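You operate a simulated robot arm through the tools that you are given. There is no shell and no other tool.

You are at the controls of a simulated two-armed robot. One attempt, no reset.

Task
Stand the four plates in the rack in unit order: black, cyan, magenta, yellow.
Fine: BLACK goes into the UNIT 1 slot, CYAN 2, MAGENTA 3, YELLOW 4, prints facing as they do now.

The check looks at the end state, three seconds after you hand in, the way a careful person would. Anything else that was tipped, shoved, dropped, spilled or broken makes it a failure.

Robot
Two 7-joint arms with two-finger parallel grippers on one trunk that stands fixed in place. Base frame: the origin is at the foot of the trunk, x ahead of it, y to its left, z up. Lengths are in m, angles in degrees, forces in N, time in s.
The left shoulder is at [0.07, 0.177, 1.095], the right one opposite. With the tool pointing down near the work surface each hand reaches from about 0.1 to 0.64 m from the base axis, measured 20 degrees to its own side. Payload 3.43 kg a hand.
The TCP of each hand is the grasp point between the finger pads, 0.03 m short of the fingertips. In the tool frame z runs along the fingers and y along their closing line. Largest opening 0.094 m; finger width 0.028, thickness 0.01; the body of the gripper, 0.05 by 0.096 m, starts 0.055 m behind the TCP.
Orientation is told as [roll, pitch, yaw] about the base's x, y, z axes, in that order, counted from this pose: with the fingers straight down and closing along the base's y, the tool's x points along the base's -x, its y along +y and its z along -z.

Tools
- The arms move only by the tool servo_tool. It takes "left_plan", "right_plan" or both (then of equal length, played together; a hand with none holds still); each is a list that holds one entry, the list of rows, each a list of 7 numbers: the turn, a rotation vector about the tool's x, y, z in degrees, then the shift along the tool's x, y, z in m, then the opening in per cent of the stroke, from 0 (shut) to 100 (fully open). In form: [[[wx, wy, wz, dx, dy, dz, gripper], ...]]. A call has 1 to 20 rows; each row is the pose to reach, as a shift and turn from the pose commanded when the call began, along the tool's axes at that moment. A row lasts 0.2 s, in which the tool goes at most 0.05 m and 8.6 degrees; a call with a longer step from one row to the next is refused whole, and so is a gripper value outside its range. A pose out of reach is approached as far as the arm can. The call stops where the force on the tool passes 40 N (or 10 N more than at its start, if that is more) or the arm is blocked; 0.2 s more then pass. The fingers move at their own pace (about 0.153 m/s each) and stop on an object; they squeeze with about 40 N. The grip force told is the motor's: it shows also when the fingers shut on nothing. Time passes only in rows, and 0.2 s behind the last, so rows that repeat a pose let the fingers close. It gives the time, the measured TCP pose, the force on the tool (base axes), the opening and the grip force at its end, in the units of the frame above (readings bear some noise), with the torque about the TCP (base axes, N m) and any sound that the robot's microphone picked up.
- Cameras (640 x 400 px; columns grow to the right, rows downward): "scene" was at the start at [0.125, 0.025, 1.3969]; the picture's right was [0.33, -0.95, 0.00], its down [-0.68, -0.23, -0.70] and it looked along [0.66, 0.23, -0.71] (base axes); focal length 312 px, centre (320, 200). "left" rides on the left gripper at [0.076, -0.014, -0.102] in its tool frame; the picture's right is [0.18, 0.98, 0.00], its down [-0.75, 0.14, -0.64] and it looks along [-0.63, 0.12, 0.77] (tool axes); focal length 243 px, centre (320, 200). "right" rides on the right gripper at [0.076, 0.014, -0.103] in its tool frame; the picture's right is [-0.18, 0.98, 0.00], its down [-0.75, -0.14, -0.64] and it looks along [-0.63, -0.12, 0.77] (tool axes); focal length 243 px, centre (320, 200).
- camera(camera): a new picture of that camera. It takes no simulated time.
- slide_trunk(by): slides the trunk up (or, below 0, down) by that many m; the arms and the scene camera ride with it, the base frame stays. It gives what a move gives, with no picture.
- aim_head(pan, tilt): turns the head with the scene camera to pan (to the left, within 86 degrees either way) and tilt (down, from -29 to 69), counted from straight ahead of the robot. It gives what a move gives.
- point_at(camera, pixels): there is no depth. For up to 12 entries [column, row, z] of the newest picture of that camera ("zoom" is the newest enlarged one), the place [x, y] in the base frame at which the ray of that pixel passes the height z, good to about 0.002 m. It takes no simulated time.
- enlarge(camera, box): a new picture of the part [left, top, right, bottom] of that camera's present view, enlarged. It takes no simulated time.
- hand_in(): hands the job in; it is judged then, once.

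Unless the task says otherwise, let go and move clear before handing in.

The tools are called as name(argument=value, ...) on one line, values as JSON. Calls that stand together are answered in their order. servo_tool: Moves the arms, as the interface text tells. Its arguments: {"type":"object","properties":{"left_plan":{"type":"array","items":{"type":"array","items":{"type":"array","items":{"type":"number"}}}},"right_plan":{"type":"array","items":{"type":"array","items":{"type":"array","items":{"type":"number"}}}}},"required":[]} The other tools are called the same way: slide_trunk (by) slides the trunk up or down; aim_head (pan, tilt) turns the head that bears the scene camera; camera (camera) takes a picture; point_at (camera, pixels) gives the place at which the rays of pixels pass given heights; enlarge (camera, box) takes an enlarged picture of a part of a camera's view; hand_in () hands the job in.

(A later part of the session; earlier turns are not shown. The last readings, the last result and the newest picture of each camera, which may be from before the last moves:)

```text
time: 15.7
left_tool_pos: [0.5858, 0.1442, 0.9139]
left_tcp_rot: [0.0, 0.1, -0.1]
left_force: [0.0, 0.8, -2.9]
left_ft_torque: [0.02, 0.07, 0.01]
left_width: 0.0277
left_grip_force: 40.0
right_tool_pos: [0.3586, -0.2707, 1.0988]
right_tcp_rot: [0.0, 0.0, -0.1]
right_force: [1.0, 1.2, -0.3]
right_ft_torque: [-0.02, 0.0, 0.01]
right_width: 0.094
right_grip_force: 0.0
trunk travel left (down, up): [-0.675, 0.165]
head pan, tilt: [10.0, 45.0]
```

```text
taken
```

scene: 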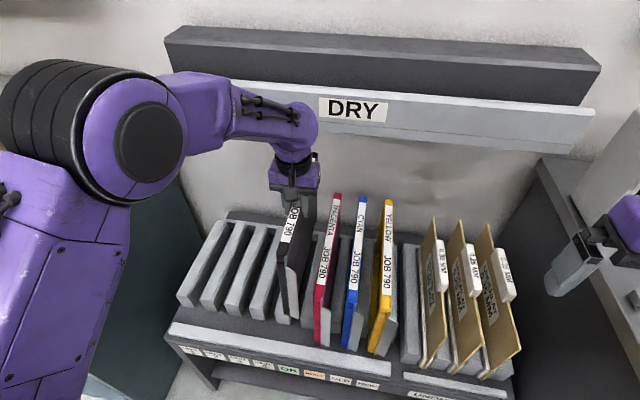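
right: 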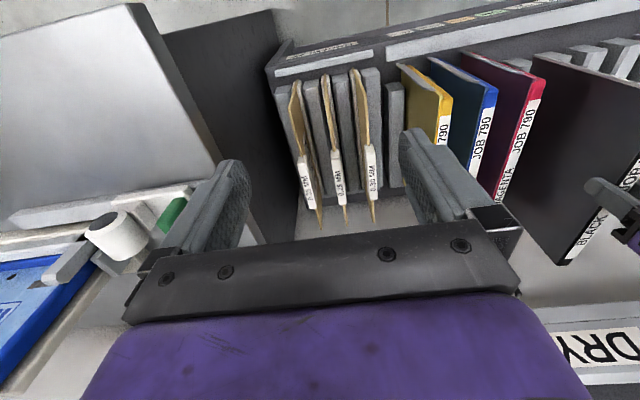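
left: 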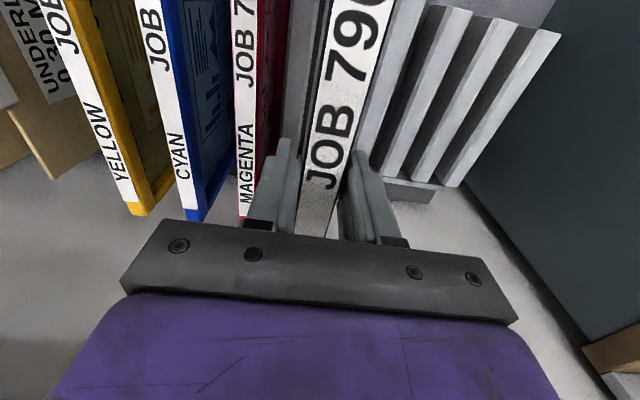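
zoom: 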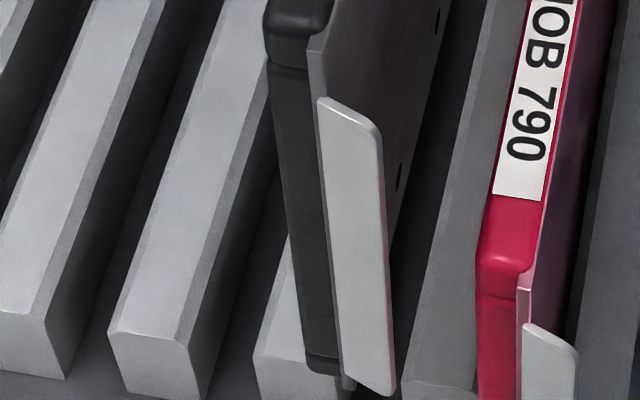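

The frame's bottom corner is at about zoom (312,360), i.e. full (284.6,313). I'll check the height at which that ray matches the plate's front x≈0.455.

point_at(camera="scene", pixels=[[284.6, 313, 0.6], [284.6, 313, 0.62], [284.6, 313, 0.64], [284.6, 313, 0.66], [277, 258, 0.9], [277, 258, 0.92]])

```text
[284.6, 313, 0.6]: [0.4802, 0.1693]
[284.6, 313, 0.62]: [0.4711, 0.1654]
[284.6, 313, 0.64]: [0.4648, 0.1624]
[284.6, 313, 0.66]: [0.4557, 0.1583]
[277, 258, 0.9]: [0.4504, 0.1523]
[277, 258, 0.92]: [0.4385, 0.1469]
```

The bottom is at about z≈0.65, clear of the ribs at 0.60. Moving BLACK +0.28 m in y (four pitches) to above the UNIT 1 slot.

servo_tool(left_plan=[[[0, 0, 0, 0, 0.02, 0, 0], [0, 0, 0, 0, 0.05, 0, 0], [0, 0, 0, 0, 0.085, 0, 0], [0, 0, 0, 0, 0.12, 0, 0], [0, 0, 0, 0, 0.155, 0, 0], [0, 0, 0, 0, 0.19, 0, 0], [0, 0, 0, 0, 0.225, 0, 0], [0, 0, 0, 0, 0.255, 0, 0], [0, 0, 0, 0, 0.275, 0, 0], [0, 0, 0, 0, 0.28, 0, 0], [0, 0, 0, 0, 0.28, 0, 0]]])

camera(camera="scene")

camera(camera="left")

enlarge(camera="scene", box=[130, 220, 290, 320])

```text
time: 18.1
left_tool_pos: [0.5838, 0.4246, 0.9153]
left_tcp_rot: [-0.1, -0.1, 0.0]
left_force: [-0.2, -0.1, -2.7]
left_ft_torque: [-0.02, 0.12, -0.01]
left_width: 0.0277
left_grip_force: 40.0
right_tool_pos: [0.3576, -0.269, 1.0982]
right_tcp_rot: [0.0, 0.0, -0.2]
right_force: [0.5, -0.4, 0.8]
right_ft_torque: [0.01, 0.01, 0.01]
right_width: 0.0944
right_grip_force: 0.1
trunk travel left (down, up): [-0.675, 0.165]
head pan, tilt: [10.0, 45.0]
```

```text
taken
```

scene: 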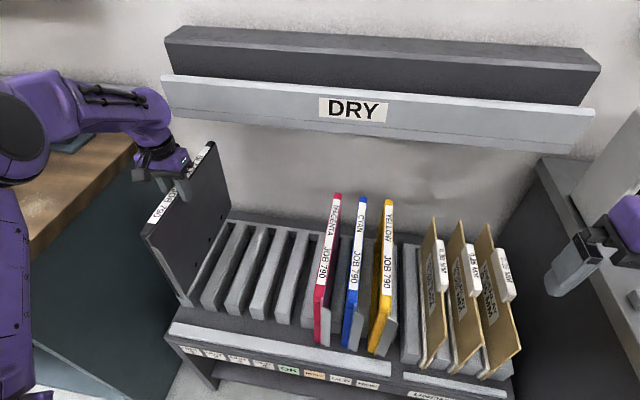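

```text
taken
```

left: 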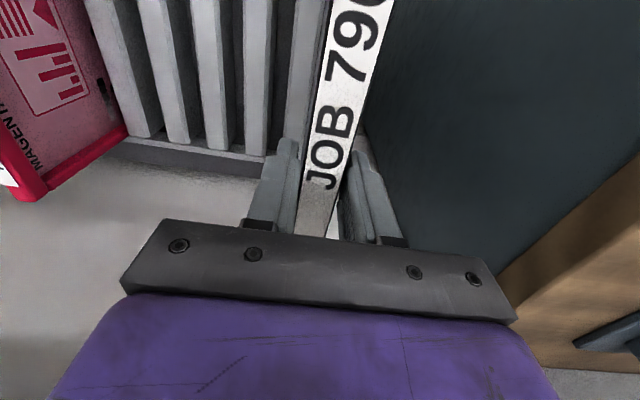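

```text
4.00 times, centred on (210, 270) of scene
```

zoom: 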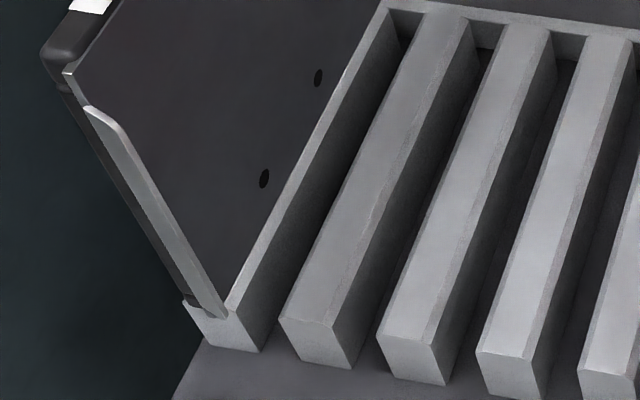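

Black now hangs near UNIT 1 at y=0.4246. In the left view I need to count the ribs between MAGENTA (70,100) and BLACK (350,100), so I'll zoom to confirm the slot.

enlarge(camera="left", box=[60, 0, 420, 225])

enlarge(camera="left", box=[260, 0, 420, 100])

```text
1.78 times, centred on (240, 112) of left
```

zoom: 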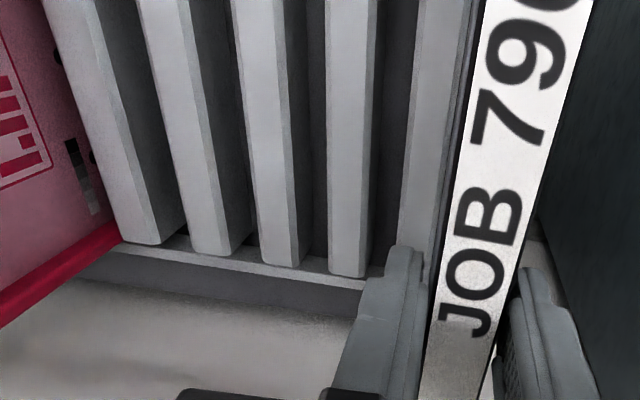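

```text
4.00 times, centred on (340, 50) of left
```

zoom: 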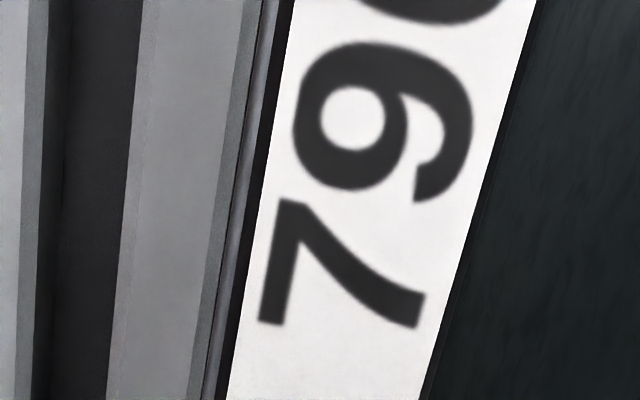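

Five ribs lie between MAGENTA and BLACK (zoom tops at 77, 165, 260, 350, 440), so BLACK is over UNIT 1 right beside rib B, just as it sat beside rib F before. I'll lower 0.06 m to enter the slot and check forces.

servo_tool(left_plan=[[[0, 0, 0, 0, 0, 0.015, 0], [0, 0, 0, 0, 0, 0.03, 0], [0, 0, 0, 0, 0, 0.04, 0], [0, 0, 0, 0, 0, 0.05, 0], [0, 0, 0, 0, 0, 0.06, 0], [0, 0, 0, 0, 0, 0.06, 0]]])

enlarge(camera="scene", box=[130, 230, 290, 330])

camera(camera="left")

```text
time: 19.5
left_tool_pos: [0.584, 0.424, 0.8535]
left_tcp_rot: [0.0, 0.0, -0.1]
left_force: [-0.1, -0.3, -2.0]
left_ft_torque: [0.0, 0.08, 0.0]
left_width: 0.0279
left_grip_force: 39.8
right_tool_pos: [0.3583, -0.2705, 1.0992]
right_tcp_rot: [0.1, -0.2, -0.2]
right_force: [0.1, -0.8, -0.5]
right_ft_torque: [0.01, -0.03, -0.01]
right_width: 0.0941
right_grip_force: 0.0
trunk travel left (down, up): [-0.675, 0.165]
head pan, tilt: [10.0, 45.0]
```

```text
4.00 times, centred on (210, 280) of scene
```

zoom: 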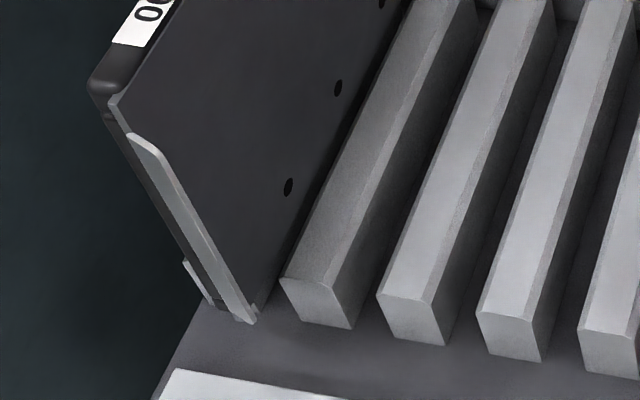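

```text
taken
```

left: 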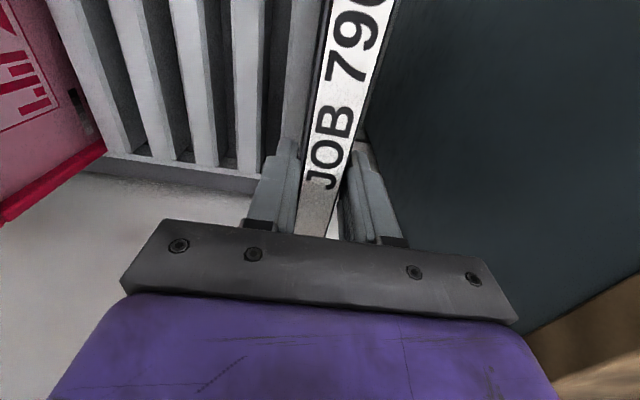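

BLACK's lower edge is between rib A (zoom (195,280)) and rib B (315,300), with no side force. Continuing down 0.074 m in small rows to seat it.

servo_tool(left_plan=[[[0, 0, 0, 0, 0, 0.012, 0], [0, 0, 0, 0, 0, 0.024, 0], [0, 0, 0, 0, 0, 0.036, 0], [0, 0, 0, 0, 0, 0.048, 0], [0, 0, 0, 0, 0, 0.06, 0], [0, 0, 0, 0, 0, 0.068, 0], [0, 0, 0, 0, 0, 0.074, 0], [0, 0, 0, 0, 0, 0.074, 0]]])

camera(camera="scene")

enlarge(camera="scene", box=[130, 230, 290, 330])

```text
time: 21.3
left_tool_pos: [0.5837, 0.426, 0.7809]
left_tcp_rot: [0.0, 0.0, 0.0]
left_force: [0.5, -0.4, -2.6]
left_ft_torque: [0.05, 0.1, 0.07]
left_width: 0.028
left_grip_force: 39.9
right_tool_pos: [0.3573, -0.2696, 1.0989]
right_tcp_rot: [0.0, 0.0, -0.2]
right_force: [0.1, 0.1, 0.4]
right_ft_torque: [-0.01, 0.01, 0.03]
right_width: 0.0941
right_grip_force: 0.1
trunk travel left (down, up): [-0.675, 0.165]
head pan, tilt: [10.0, 45.0]
```

```text
taken
```

scene: 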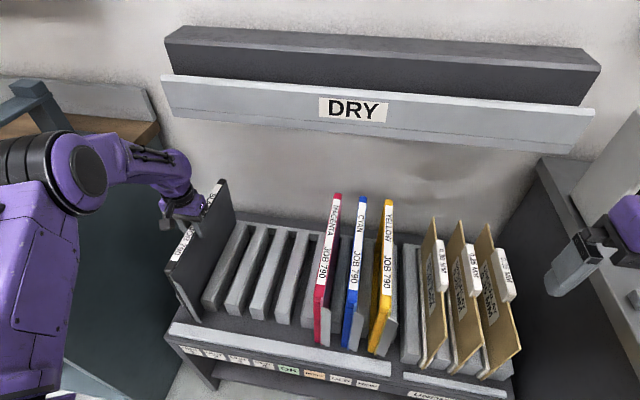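

```text
4.00 times, centred on (210, 280) of scene
```

zoom: 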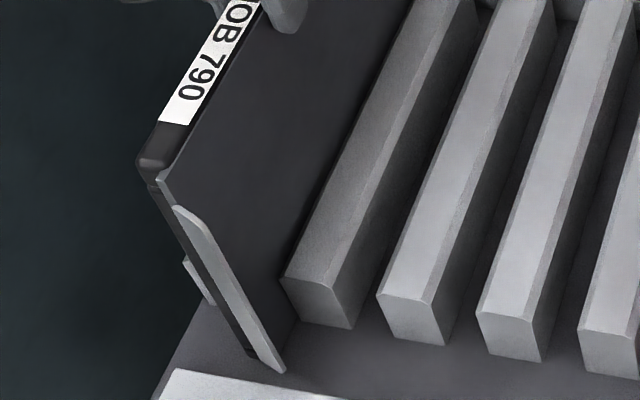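

The load still reads 2.6 N, so the plate hangs a millimetre or two above the floor. I'll lower 3 mm more and watch the force.

servo_tool(left_plan=[[[0, 0, 0, 0, 0, 0.0015, 0], [0, 0, 0, 0, 0, 0.003, 0], [0, 0, 0, 0, 0, 0.003, 0]]])

```text
time: 22.1
left_tool_pos: [0.5837, 0.425, 0.7789]
left_tcp_rot: [0.0, -0.1, -0.1]
left_force: [1.6, 1.1, 11.0]
left_ft_torque: [0.07, 1.02, -0.02]
left_width: 0.0277
left_grip_force: 40.3
right_tool_pos: [0.3564, -0.2701, 1.0994]
right_tcp_rot: [-0.1, -0.1, -0.2]
right_force: [0.1, -0.4, -0.4]
right_ft_torque: [-0.01, -0.02, 0.01]
right_width: 0.0941
right_grip_force: 0.0
trunk travel left (down, up): [-0.675, 0.165]
head pan, tilt: [10.0, 45.0]
```

Floor contact confirmed at +11 N. I'll ease up 1 mm, open the fingers and check that the plate stands.

servo_tool(left_plan=[[[0, 0, 0, 0, 0, -0.001, 0], [0, 0, 0, 0, 0, -0.001, 35], [0, 0, 0, 0, 0, -0.001, 53], [0, 0, 0, 0, 0, -0.001, 53]]])

camera(camera="left")

camera(camera="scene")

```text
time: 23.1
left_tool_pos: [0.5844, 0.4253, 0.7781]
left_tcp_rot: [0.0, -0.1, 0.1]
left_force: [0.3, -0.3, 0.2]
left_ft_torque: [0.02, 0.0, 0.0]
left_width: 0.0495
left_grip_force: 0.1
right_tool_pos: [0.3566, -0.2706, 1.0981]
right_tcp_rot: [0.1, -0.1, -0.2]
right_force: [-0.2, -0.6, -0.2]
right_ft_torque: [0.02, 0.02, -0.01]
right_width: 0.094
right_grip_force: 0.0
trunk travel left (down, up): [-0.675, 0.165]
head pan, tilt: [10.0, 45.0]
```

```text
taken
```

left: 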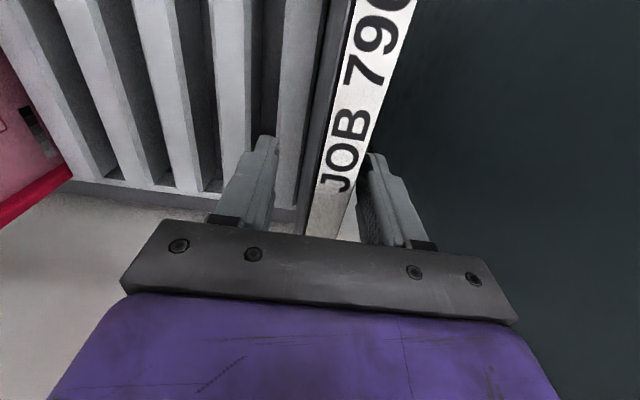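

```text
taken
```

scene: 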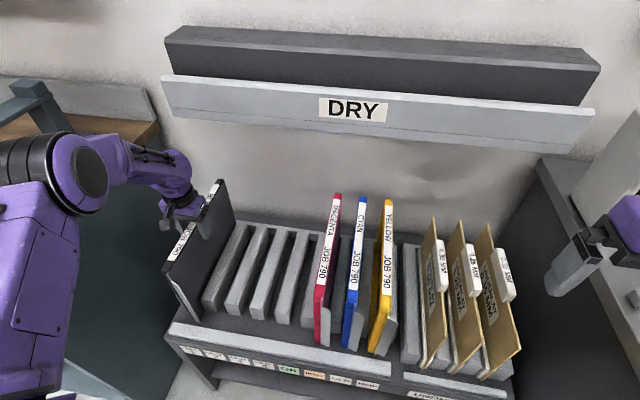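

BLACK stays up in UNIT 1 between the open fingers, with its spine at (338,180). I'll raise the hand straight up 0.13 m.

servo_tool(left_plan=[[[0, 0, 0, 0, 0, -0.025, 53], [0, 0, 0, 0, 0, -0.055, 53], [0, 0, 0, 0, 0, -0.09, 53], [0, 0, 0, 0, 0, -0.13, 53], [0, 0, 0, 0, 0, -0.13, 53]]])

camera(camera="left")

aim_head(pan=18, tilt=52)

camera(camera="scene")

enlarge(camera="scene", box=[170, 140, 410, 290])

```text
time: 24.3
left_tool_pos: [0.5844, 0.4267, 0.9083]
left_tcp_rot: [0.0, 0.1, 0.0]
left_force: [0.0, -0.1, 0.0]
left_ft_torque: [0.04, 0.02, -0.02]
left_width: 0.05
left_grip_force: 0.3
right_tool_pos: [0.3593, -0.2696, 1.0997]
right_tcp_rot: [0.0, 0.1, -0.2]
right_force: [0.5, 1.2, -0.3]
right_ft_torque: [0.0, 0.04, 0.0]
right_width: 0.0938
right_grip_force: 0.1
trunk travel left (down, up): [-0.675, 0.165]
head pan, tilt: [10.0, 45.0]
```

```text
taken
```

left: 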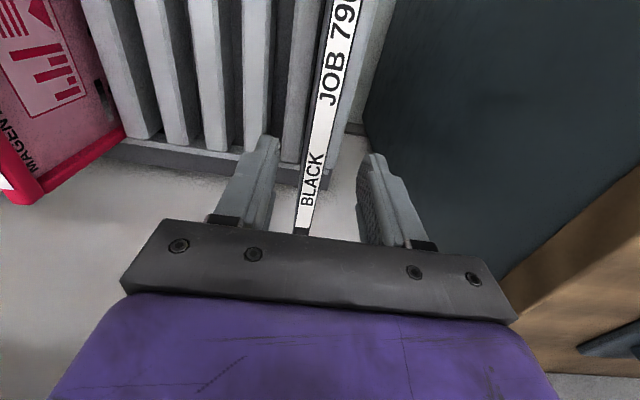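

```text
time: 25.0
left_tool_pos: [0.5851, 0.4243, 0.9082]
left_tcp_rot: [0.0, -0.1, -0.1]
left_force: [-0.1, -0.8, -0.5]
left_ft_torque: [-0.05, 0.0, -0.01]
left_width: 0.0494
left_grip_force: 0.2
right_tool_pos: [0.3564, -0.27, 1.0976]
right_tcp_rot: [0.0, -0.2, -0.3]
right_force: [0.3, 0.6, 0.1]
right_ft_torque: [0.0, 0.0, 0.0]
right_width: 0.094
right_grip_force: 0.0
trunk travel left (down, up): [-0.675, 0.165]
head pan, tilt: [18.0, 52.0]
```

```text
taken
```

scene: 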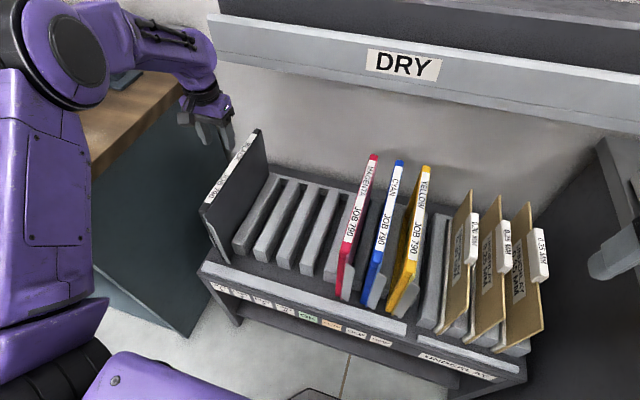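

```text
2.67 times, centred on (290, 215) of scene
```

zoom: 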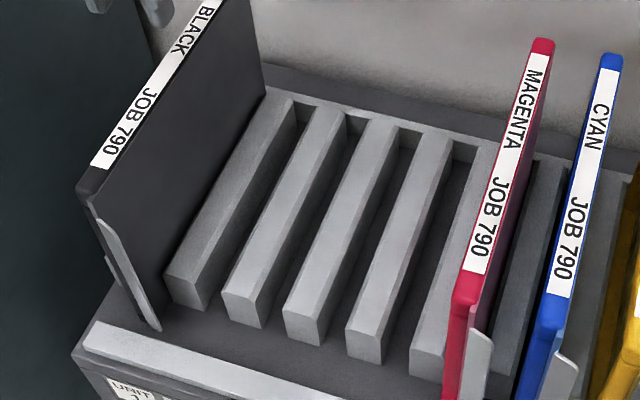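

BLACK stands in UNIT 1 with ribs B–F between it and MAGENTA. CYAN goes next (OLD to UNIT 2) and has to pass over MAGENTA, so I'll move the hand -0.42 m in y to sit over CYAN.

servo_tool(left_plan=[[[0, 0, 0, 0, -0.02, 0, 53], [0, 0, 0, 0, -0.06, 0, 53], [0, 0, 0, 0, -0.1, 0, 53], [0, 0, 0, 0, -0.14, 0, 53], [0, 0, 0, 0, -0.18, 0, 53], [0, 0, 0, 0, -0.22, 0, 53], [0, 0, 0, 0, -0.26, 0, 53], [0, 0, 0, 0, -0.3, 0, 53], [0, 0, 0, 0, -0.34, 0, 53], [0, 0, 0, 0, -0.38, 0, 53], [0, 0, 0, 0, -0.41, 0, 53], [0, 0, 0, 0, -0.42, 0, 53], [0, 0, 0, 0, -0.42, 0, 53]]])

camera(camera="left")

camera(camera="scene")

```text
time: 27.8
left_tool_pos: [0.5848, 0.0035, 0.9091]
left_tcp_rot: [0.0, 0.1, 0.0]
left_force: [0.5, 0.1, 0.4]
left_ft_torque: [-0.01, 0.01, -0.03]
left_width: 0.0499
left_grip_force: 0.0
right_tool_pos: [0.3578, -0.2701, 1.0981]
right_tcp_rot: [-0.1, 0.0, -0.1]
right_force: [-0.4, -0.1, 0.0]
right_ft_torque: [0.01, -0.03, 0.02]
right_width: 0.094
right_grip_force: 0.0
trunk travel left (down, up): [-0.675, 0.165]
head pan, tilt: [18.0, 52.0]
```

```text
taken
```

left: 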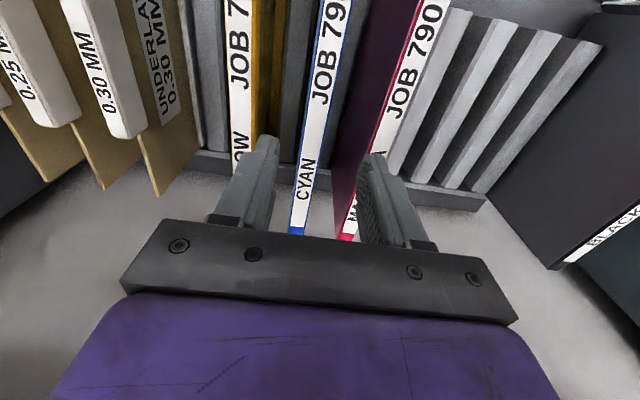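

```text
taken
```

scene: 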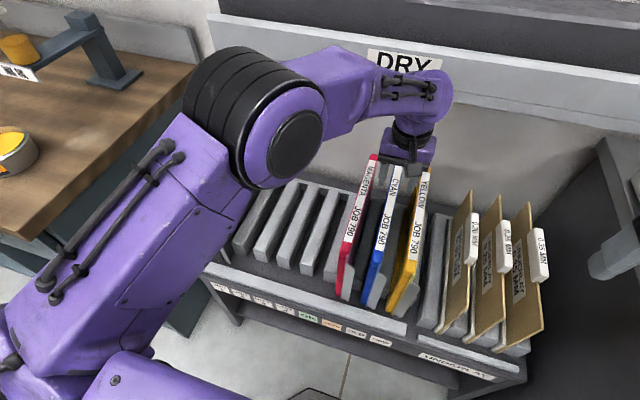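

CYAN lies between the fingertips at (262,150) and (372,165). I'll check its centre y and then descend.

enlarge(camera="left", box=[240, 60, 400, 160])

point_at(camera="left", pixels=[[323, 100, 0.795], [309, 170, 0.795]])

```text
4.00 times, centred on (320, 110) of left
```

zoom: 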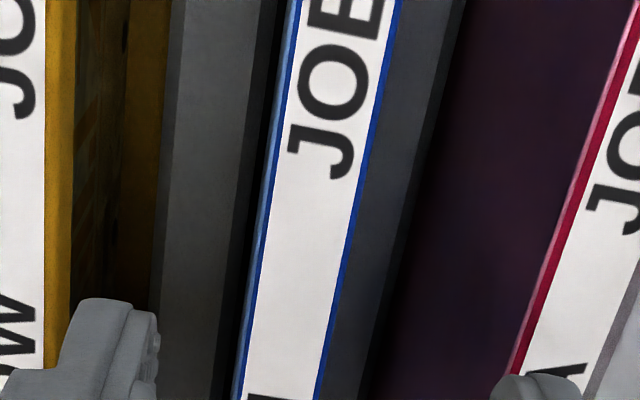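

```text
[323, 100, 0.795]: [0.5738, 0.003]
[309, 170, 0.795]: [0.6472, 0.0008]
```

CYAN's spine centre is y≈0.0015, so I'll shift -2 mm and descend 0.13 m to the grasp height with the fingers open.

servo_tool(left_plan=[[[0, 0, 0, 0, -0.002, 0.02, 53], [0, 0, 0, 0, -0.002, 0.045, 53], [0, 0, 0, 0, -0.002, 0.07, 53], [0, 0, 0, 0, -0.002, 0.095, 53], [0, 0, 0, 0, -0.002, 0.115, 53], [0, 0, 0, 0, -0.002, 0.13, 53], [0, 0, 0, 0, -0.002, 0.13, 53]]])

camera(camera="left")

```text
time: 29.4
left_tool_pos: [0.5843, 0.002, 0.7798]
left_tcp_rot: [0.0, 0.0, 0.1]
left_force: [-0.7, 0.6, 0.1]
left_ft_torque: [-0.03, 0.03, -0.03]
left_width: 0.0498
left_grip_force: 0.1
right_tool_pos: [0.3578, -0.2704, 1.0984]
right_tcp_rot: [-0.1, 0.0, -0.1]
right_force: [-0.1, -0.5, -0.6]
right_ft_torque: [0.0, 0.04, -0.01]
right_width: 0.0938
right_grip_force: 0.0
trunk travel left (down, up): [-0.675, 0.165]
head pan, tilt: [18.0, 52.0]
```

```text
taken
```

left: 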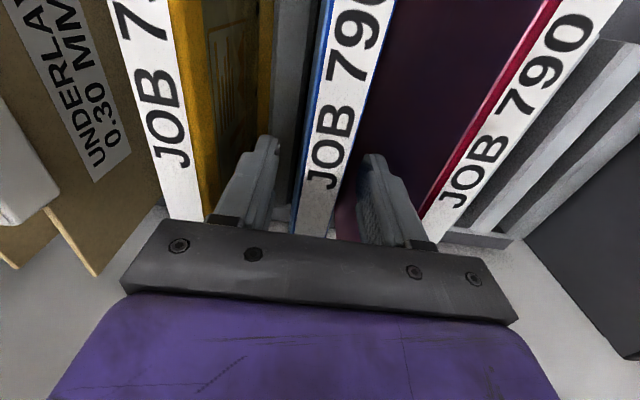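

CYAN is centred between the fingers (J at (322,180)) and nothing is touching. Closing, then a small test lift.

servo_tool(left_plan=[[[0, 0, 0, 0, 0, 0, 30], [0, 0, 0, 0, 0, 0, 0], [0, 0, 0, 0, 0, 0, 0], [0, 0, 0, 0, 0, 0, 0], [0, 0, 0, 0, 0, -0.005, 0], [0, 0, 0, 0, 0, -0.012, 0], [0, 0, 0, 0, 0, -0.02, 0], [0, 0, 0, 0, 0, -0.02, 0]]])

camera(camera="left")

camera(camera="scene")

```text
time: 31.2
left_tool_pos: [0.5826, 0.002, 0.7979]
left_tcp_rot: [0.1, 0.0, 0.1]
left_force: [-0.6, -0.6, -2.4]
left_ft_torque: [-0.06, 0.15, 0.04]
left_width: 0.0278
left_grip_force: 40.0
right_tool_pos: [0.3573, -0.2699, 1.0987]
right_tcp_rot: [0.1, 0.0, -0.2]
right_force: [0.3, 0.8, 0.0]
right_ft_torque: [0.01, -0.01, 0.0]
right_width: 0.0941
right_grip_force: 0.1
trunk travel left (down, up): [-0.675, 0.165]
head pan, tilt: [18.0, 52.0]
```

```text
taken
```

left: 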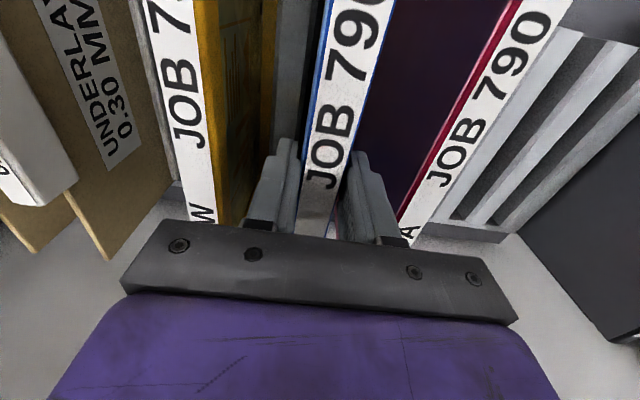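

```text
taken
```

scene: 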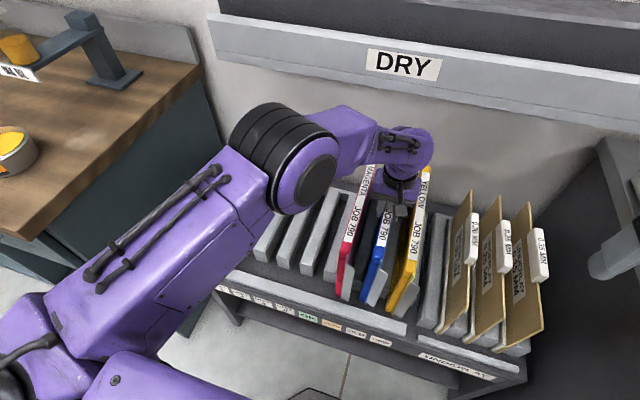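

CYAN is held at 27.8 mm with about 2.4 N hanging. I'll lift it clear of the ribs, then pull it 0.11 m toward the robot (tool +x) so it passes in front of the DRY rail.

servo_tool(left_plan=[[[0, 0, 0, 0, 0, -0.02, 0], [0, 0, 0, 0, 0, -0.045, 0], [0, 0, 0, 0, 0, -0.07, 0], [0, 0, 0, 0, 0, -0.095, 0], [0, 0, 0, 0, 0, -0.12, 0], [0, 0, 0, 0, 0, -0.125, 0], [0, 0, 0, 0.015, 0, -0.125, 0], [0, 0, 0, 0.04, 0, -0.125, 0], [0, 0, 0, 0.065, 0, -0.125, 0], [0, 0, 0, 0.09, 0, -0.125, 0], [0, 0, 0, 0.11, 0, -0.125, 0], [0, 0, 0, 0.11, 0, -0.125, 0]]])

camera(camera="scene")

camera(camera="left")

```text
time: 33.8
left_tool_pos: [0.4782, 0.0082, 0.9273]
left_tcp_rot: [-1.1, 0.3, 1.1]
left_force: [0.1, -1.0, -3.4]
left_ft_torque: [0.01, 0.13, 0.01]
left_width: 0.0278
left_grip_force: 40.2
right_tool_pos: [0.3586, -0.2699, 1.099]
right_tcp_rot: [-0.1, -0.1, -0.2]
right_force: [-0.1, -0.4, -0.2]
right_ft_torque: [0.0, 0.0, 0.02]
right_width: 0.0939
right_grip_force: 0.0
trunk travel left (down, up): [-0.675, 0.165]
head pan, tilt: [18.0, 52.0]
```

```text
taken
```

scene: 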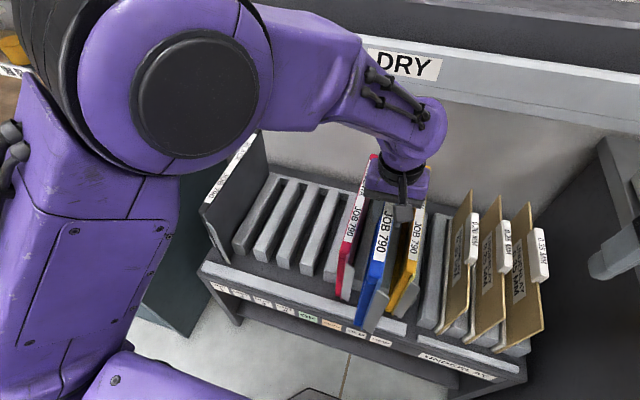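

```text
taken
```

left: 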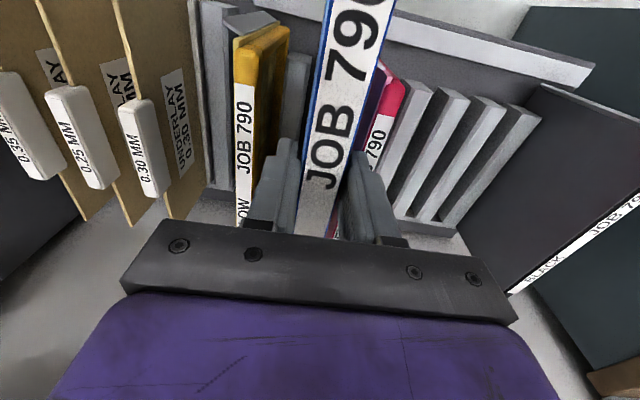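

The pose shows a small drift (y=0.0082, roll -1.1, yaw 1.1), which may be lag near an awkward arm posture. I'll hold for two rows and read again.

servo_tool(left_plan=[[[0, 0, 0, 0, 0, 0, 0], [0, 0, 0, 0, 0, 0, 0], [0, 0, 0, 0, 0, 0, 0]]])

enlarge(camera="scene", box=[320, 140, 480, 240])

enlarge(camera="scene", box=[320, 230, 480, 330])

```text
time: 34.6
left_tool_pos: [0.479, 0.005, 0.9311]
left_tcp_rot: [-1.1, 0.0, 0.8]
left_force: [0.5, 0.8, -2.6]
left_ft_torque: [-0.01, 0.1, -0.01]
left_width: 0.0275
left_grip_force: 40.1
right_tool_pos: [0.3569, -0.2697, 1.0985]
right_tcp_rot: [0.0, -0.1, -0.2]
right_force: [0.0, 0.2, 0.2]
right_ft_torque: [0.0, 0.0, -0.01]
right_width: 0.094
right_grip_force: 0.1
trunk travel left (down, up): [-0.675, 0.165]
head pan, tilt: [18.0, 52.0]
```

```text
4.00 times, centred on (400, 190) of scene
```

zoom: 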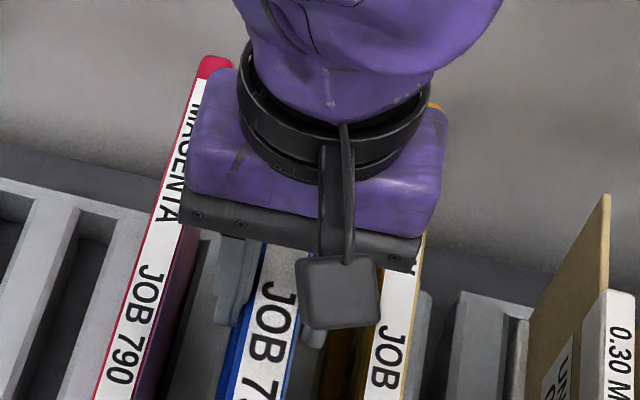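

```text
4.00 times, centred on (400, 280) of scene
```

zoom: 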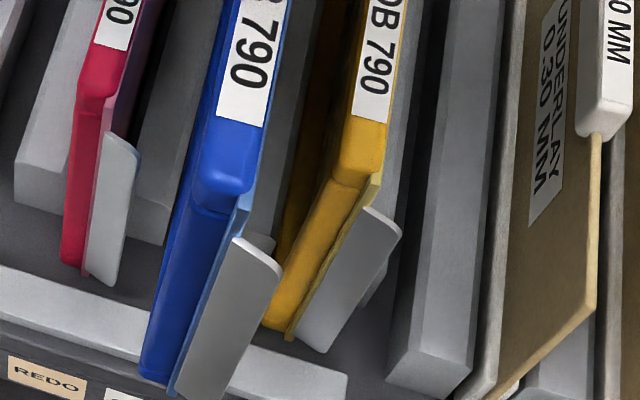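

The commanded pose is (0.4745, 0.002, 0.924) and the arm settles about 7 mm off. CYAN still has clear gaps to MAGENTA and YELLOW. I'll raise gently 0.06 m and see whether tracking recovers.

servo_tool(left_plan=[[[0, 0, 0, 0, 0, -0.02, 0], [0, 0, 0, 0, 0, -0.04, 0], [0, 0, 0, 0, 0, -0.06, 0], [0, 0, 0, 0, 0, -0.06, 0], [0, 0, 0, 0, 0, -0.06, 0]]])

camera(camera="scene")

```text
time: 35.8
left_tool_pos: [0.4744, 0.0018, 0.9836]
left_tcp_rot: [-0.1, 0.0, -0.2]
left_force: [0.1, -0.6, -3.0]
left_ft_torque: [0.02, 0.08, -0.02]
left_width: 0.0278
left_grip_force: 39.8
right_tool_pos: [0.3582, -0.2695, 1.0984]
right_tcp_rot: [0.0, 0.0, -0.2]
right_force: [0.8, 0.8, 0.4]
right_ft_torque: [-0.02, 0.01, -0.01]
right_width: 0.094
right_grip_force: 0.3
trunk travel left (down, up): [-0.675, 0.165]
head pan, tilt: [18.0, 52.0]
```

```text
taken
```

scene: 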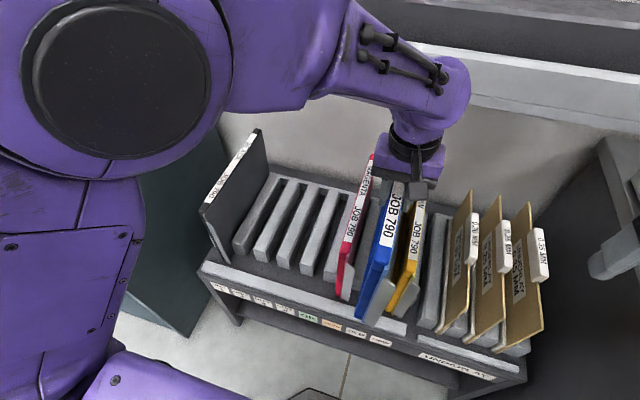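

Tracking is back to normal at (0.4744, 0.0018, 0.9836). The elbow looms close to the head camera (left half of view), so I'll use the trunk for the remaining lift, starting with +0.07 m.

slide_trunk(by=0.07)

camera(camera="scene")

camera(camera="left")

```text
time: 36.9
left_tool_pos: [0.4741, 0.0015, 1.0547]
left_tcp_rot: [0.1, 0.0, -0.2]
left_force: [0.0, 0.3, -2.0]
left_ft_torque: [0.04, 0.11, 0.01]
left_width: 0.0277
left_grip_force: 39.9
right_tool_pos: [0.3574, -0.2705, 1.1684]
right_tcp_rot: [0.0, 0.0, -0.2]
right_force: [-0.1, -0.5, 0.5]
right_ft_torque: [0.02, -0.01, 0.01]
right_width: 0.0939
right_grip_force: 0.1
trunk travel left (down, up): [-0.745, 0.095]
head pan, tilt: [18.0, 52.0]
```

```text
taken
```

scene: 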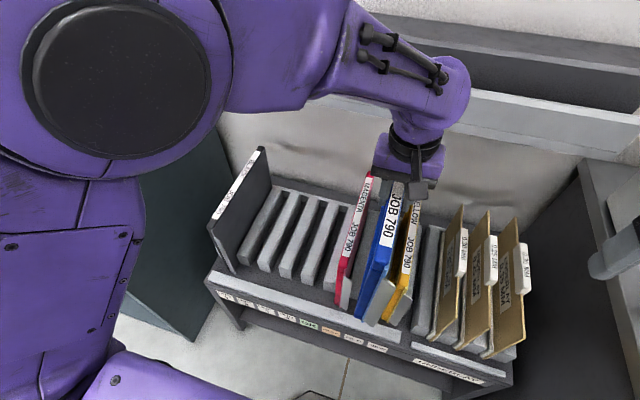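

```text
taken
```

left: 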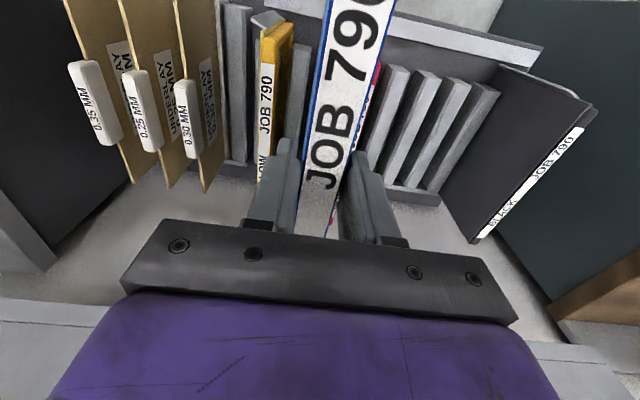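

CYAN's bottom is at about z≈0.786, not yet above MAGENTA's top at 0.795. Sliding the trunk up another 0.07 m.

slide_trunk(by=0.07)

camera(camera="scene")

enlarge(camera="scene", box=[310, 150, 470, 250])

enlarge(camera="scene", box=[310, 230, 470, 330])

```text
time: 38.0
left_tool_pos: [0.4749, 0.0016, 1.1238]
left_tcp_rot: [0.0, 0.0, -0.1]
left_force: [0.6, 0.8, -2.9]
left_ft_torque: [0.0, 0.08, 0.03]
left_width: 0.028
left_grip_force: 40.0
right_tool_pos: [0.3568, -0.2698, 1.238]
right_tcp_rot: [0.0, -0.1, -0.2]
right_force: [-1.2, -0.5, -0.6]
right_ft_torque: [0.05, 0.02, -0.07]
right_width: 0.094
right_grip_force: 0.1
trunk travel left (down, up): [-0.815, 0.025]
head pan, tilt: [18.0, 52.0]
```

```text
taken
```

scene: 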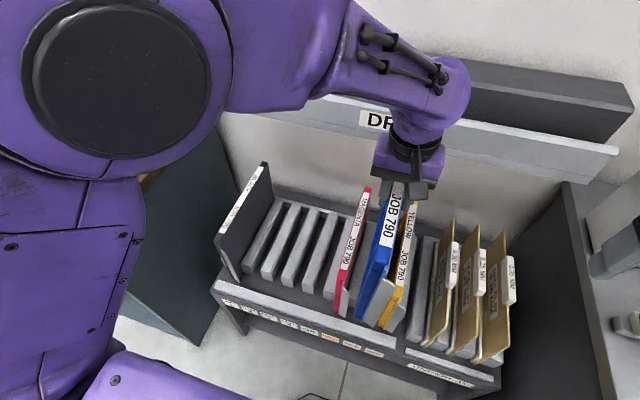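

```text
4.00 times, centred on (390, 200) of scene
```

zoom: 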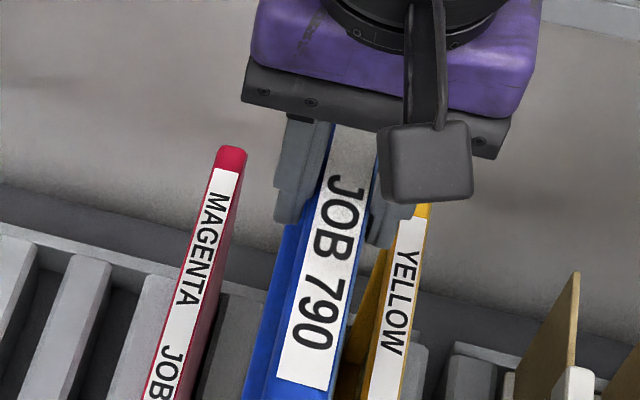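

```text
4.00 times, centred on (390, 280) of scene
```

zoom: 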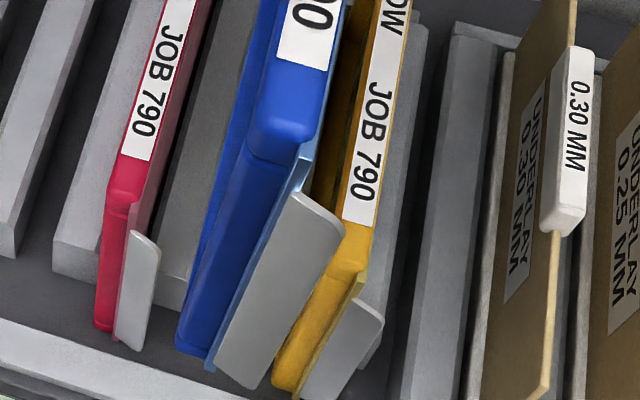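

CYAN's bottom front corner is at zoom (185,350), i.e. full (356,317.5). I'll confirm its height before crossing MAGENTA.

point_at(camera="scene", pixels=[[356, 317.5, 0.82], [356, 317.5, 0.85], [356, 317.5, 0.88], [378, 262, 1.13], [378, 262, 1.14]])

```text
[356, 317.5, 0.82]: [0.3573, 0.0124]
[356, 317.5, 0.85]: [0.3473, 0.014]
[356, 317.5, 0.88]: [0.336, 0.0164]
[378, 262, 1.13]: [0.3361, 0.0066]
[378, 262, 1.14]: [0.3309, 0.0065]
```

CYAN's bottom sits at about z≈0.855, so it clears MAGENTA by 6 cm. Moving +0.352 m in y toward UNIT 2.

servo_tool(left_plan=[[[0, 0, 0, 0, 0.015, 0, 0], [0, 0, 0, 0, 0.04, 0, 0], [0, 0, 0, 0, 0.07, 0, 0], [0, 0, 0, 0, 0.105, 0, 0], [0, 0, 0, 0, 0.14, 0, 0], [0, 0, 0, 0, 0.175, 0, 0], [0, 0, 0, 0, 0.21, 0, 0], [0, 0, 0, 0, 0.245, 0, 0], [0, 0, 0, 0, 0.28, 0, 0], [0, 0, 0, 0, 0.31, 0, 0], [0, 0, 0, 0, 0.335, 0, 0], [0, 0, 0, 0, 0.348, 0, 0], [0, 0, 0, 0, 0.352, 0, 0], [0, 0, 0, 0, 0.352, 0, 0]]])

camera(camera="scene")

camera(camera="left")

```text
time: 41.0
left_tool_pos: [0.4738, 0.3553, 1.1225]
left_tcp_rot: [-0.1, 0.0, 0.0]
left_force: [0.7, 0.6, -2.7]
left_ft_torque: [-0.02, 0.09, 0.0]
left_width: 0.0279
left_grip_force: 40.5
right_tool_pos: [0.358, -0.2692, 1.2375]
right_tcp_rot: [-0.1, 0.0, -0.2]
right_force: [0.5, -0.4, 0.6]
right_ft_torque: [-0.04, -0.01, 0.0]
right_width: 0.094
right_grip_force: 0.0
trunk travel left (down, up): [-0.815, 0.025]
head pan, tilt: [18.0, 52.0]
```

```text
taken
```

scene: 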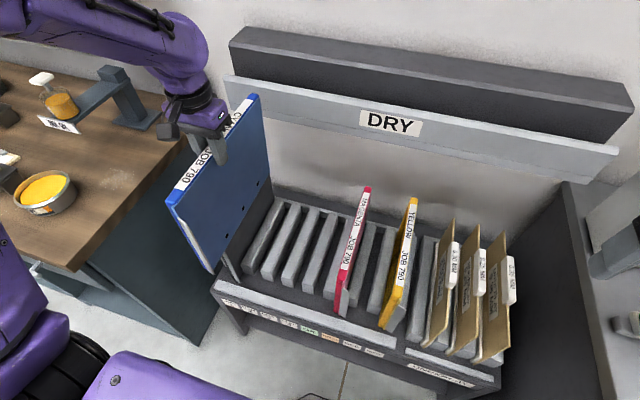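

```text
taken
```

left: 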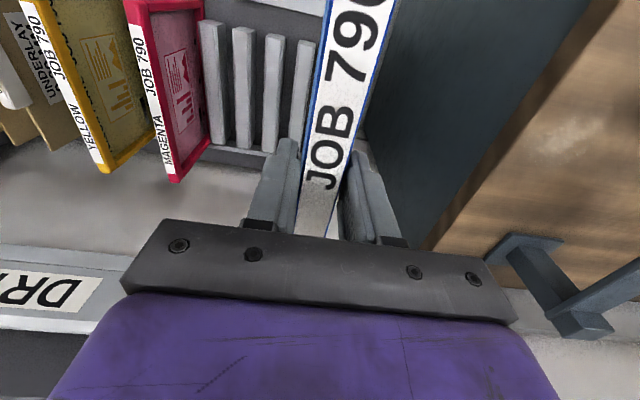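

CYAN has crossed and hangs at y=0.355 in front of the rail. Sliding the trunk back down 0.14 m to restore the earlier arm geometry; CYAN's bottom will stay near z≈0.715, above the ribs.

slide_trunk(by=-0.14)

camera(camera="scene")

camera(camera="left")

```text
time: 42.6
left_tool_pos: [0.4741, 0.3547, 0.9834]
left_tcp_rot: [0.0, 0.0, 0.1]
left_force: [0.2, -1.6, -3.2]
left_ft_torque: [0.02, 0.1, -0.01]
left_width: 0.0278
left_grip_force: 39.7
right_tool_pos: [0.357, -0.2705, 1.0973]
right_tcp_rot: [0.1, -0.1, -0.2]
right_force: [-0.2, -0.1, -0.3]
right_ft_torque: [0.03, 0.0, 0.02]
right_width: 0.0941
right_grip_force: 0.0
trunk travel left (down, up): [-0.675, 0.165]
head pan, tilt: [18.0, 52.0]
```

```text
taken
```

scene: 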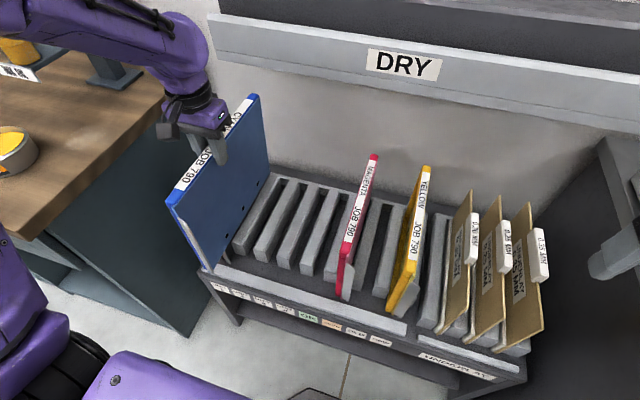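

```text
taken
```

left: 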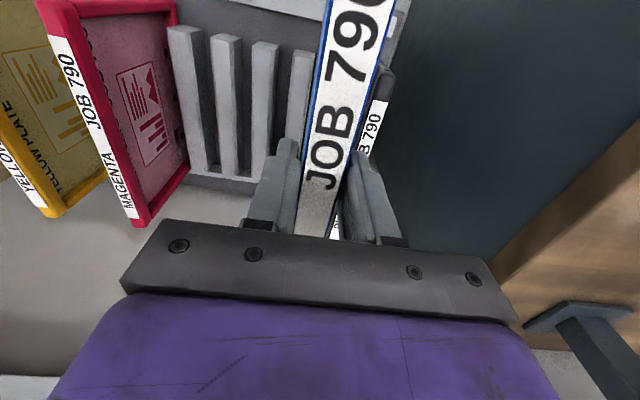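

BLACK is visible to the right of CYAN at (375,110) with a gap. I'll lower 0.06 m first, to stay below the rail, then move forward 0.11 m over UNIT 2.

servo_tool(left_plan=[[[0, 0, 0, 0, 0, 0.02, 0], [0, 0, 0, 0, 0, 0.045, 0], [0, 0, 0, 0, 0, 0.06, 0], [0, 0, 0, -0.015, 0, 0.06, 0], [0, 0, 0, -0.04, 0, 0.06, 0], [0, 0, 0, -0.065, 0, 0.06, 0], [0, 0, 0, -0.09, 0, 0.06, 0], [0, 0, 0, -0.105, 0, 0.06, 0], [0, 0, 0, -0.11, 0, 0.06, 0], [0, 0, 0, -0.11, 0, 0.06, 0]]])

camera(camera="scene")

enlarge(camera="scene", box=[170, 180, 330, 280])

enlarge(camera="left", box=[60, 0, 420, 225])

```text
time: 44.9
left_tool_pos: [0.5856, 0.3551, 0.9232]
left_tcp_rot: [0.0, 0.1, 0.0]
left_force: [-0.2, -0.1, -3.5]
left_ft_torque: [-0.01, 0.07, 0.01]
left_width: 0.0277
left_grip_force: 40.1
right_tool_pos: [0.3584, -0.2707, 1.0985]
right_tcp_rot: [-0.1, 0.0, -0.2]
right_force: [-0.9, -0.3, -0.5]
right_ft_torque: [-0.01, -0.01, -0.04]
right_width: 0.094
right_grip_force: 0.2
trunk travel left (down, up): [-0.675, 0.165]
head pan, tilt: [18.0, 52.0]
```

```text
taken
```

scene: 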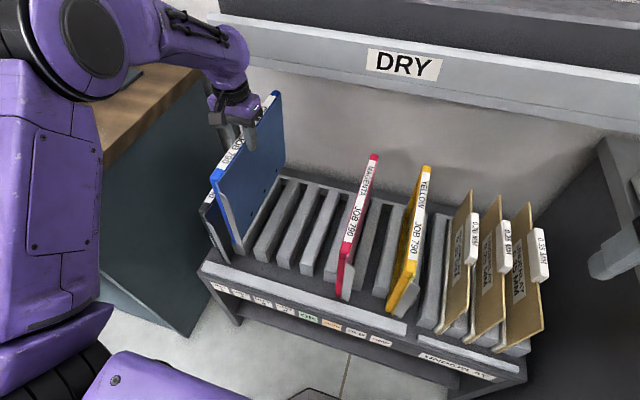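

```text
4.00 times, centred on (250, 230) of scene
```

zoom: 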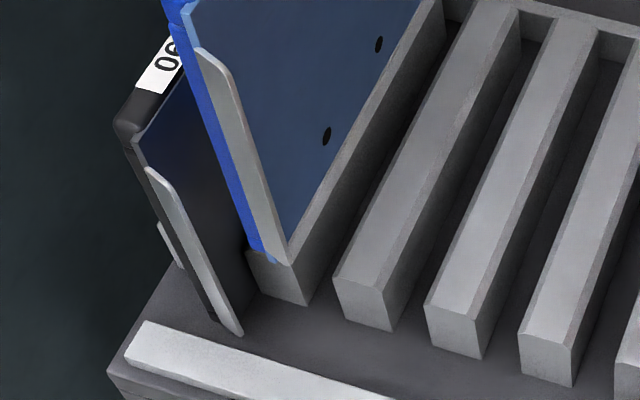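

```text
1.78 times, centred on (240, 112) of left
```

zoom: 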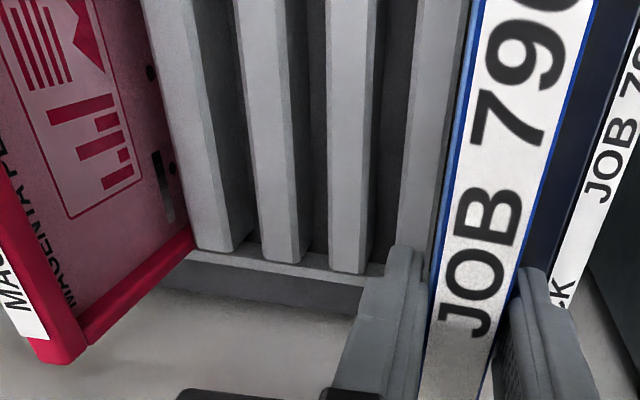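

Four ribs (C–F) lie between MAGENTA and CYAN, and rib C sits beside the plate exactly as rib B did for BLACK, so this is UNIT 2. Lowering 0.075 m into the slot.

servo_tool(left_plan=[[[0, 0, 0, 0, 0, 0.02, 0], [0, 0, 0, 0, 0, 0.04, 0], [0, 0, 0, 0, 0, 0.052, 0], [0, 0, 0, 0, 0, 0.064, 0], [0, 0, 0, 0, 0, 0.075, 0], [0, 0, 0, 0, 0, 0.075, 0]]])

enlarge(camera="scene", box=[170, 180, 330, 280])

camera(camera="left")

```text
time: 46.2
left_tool_pos: [0.5855, 0.354, 0.8476]
left_tcp_rot: [0.0, 0.0, -0.1]
left_force: [-0.1, -0.8, -3.5]
left_ft_torque: [0.02, 0.07, -0.03]
left_width: 0.0279
left_grip_force: 40.4
right_tool_pos: [0.3562, -0.2701, 1.0977]
right_tcp_rot: [0.0, -0.1, -0.1]
right_force: [-0.5, 0.0, 0.2]
right_ft_torque: [0.0, 0.0, 0.01]
right_width: 0.094
right_grip_force: 0.1
trunk travel left (down, up): [-0.675, 0.165]
head pan, tilt: [18.0, 52.0]
```

```text
4.00 times, centred on (250, 230) of scene
```

zoom: 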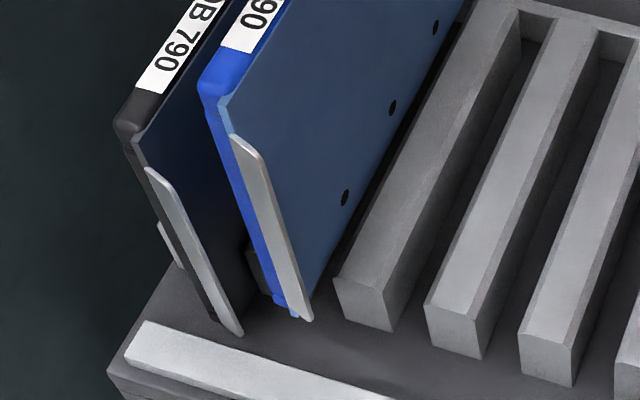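

```text
taken
```

left: 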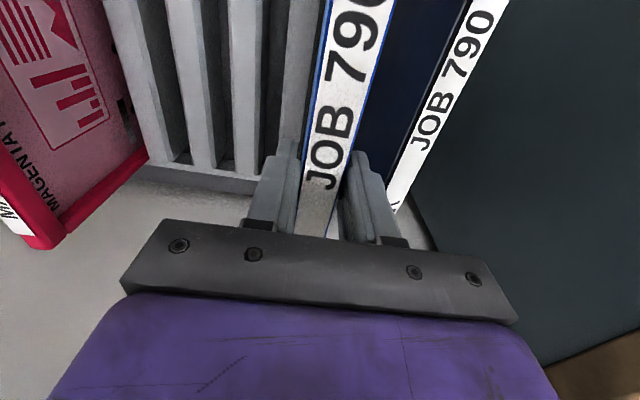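

CYAN has entered the slot beside rib B with no side force and is clear of BLACK. Lowering another 0.069 m, almost to the floor.

servo_tool(left_plan=[[[0, 0, 0, 0, 0, 0.012, 0], [0, 0, 0, 0, 0, 0.024, 0], [0, 0, 0, 0, 0, 0.036, 0], [0, 0, 0, 0, 0, 0.048, 0], [0, 0, 0, 0, 0, 0.059, 0], [0, 0, 0, 0, 0, 0.066, 0], [0, 0, 0, 0, 0, 0.069, 0], [0, 0, 0, 0, 0, 0.069, 0]]])

enlarge(camera="scene", box=[170, 180, 330, 280])

```text
time: 48.0
left_tool_pos: [0.584, 0.3545, 0.7786]
left_tcp_rot: [0.0, -0.1, 0.0]
left_force: [-0.5, -0.4, -0.6]
left_ft_torque: [0.01, -0.63, 0.05]
left_width: 0.0275
left_grip_force: 39.9
right_tool_pos: [0.3563, -0.2706, 1.0996]
right_tcp_rot: [0.0, -0.2, -0.2]
right_force: [-0.2, -0.4, 0.7]
right_ft_torque: [0.01, -0.05, -0.01]
right_width: 0.0939
right_grip_force: 0.1
trunk travel left (down, up): [-0.675, 0.165]
head pan, tilt: [18.0, 52.0]
```

```text
4.00 times, centred on (250, 230) of scene
```

zoom: 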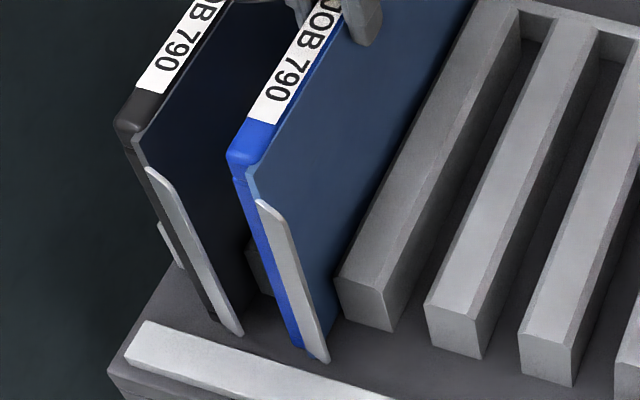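

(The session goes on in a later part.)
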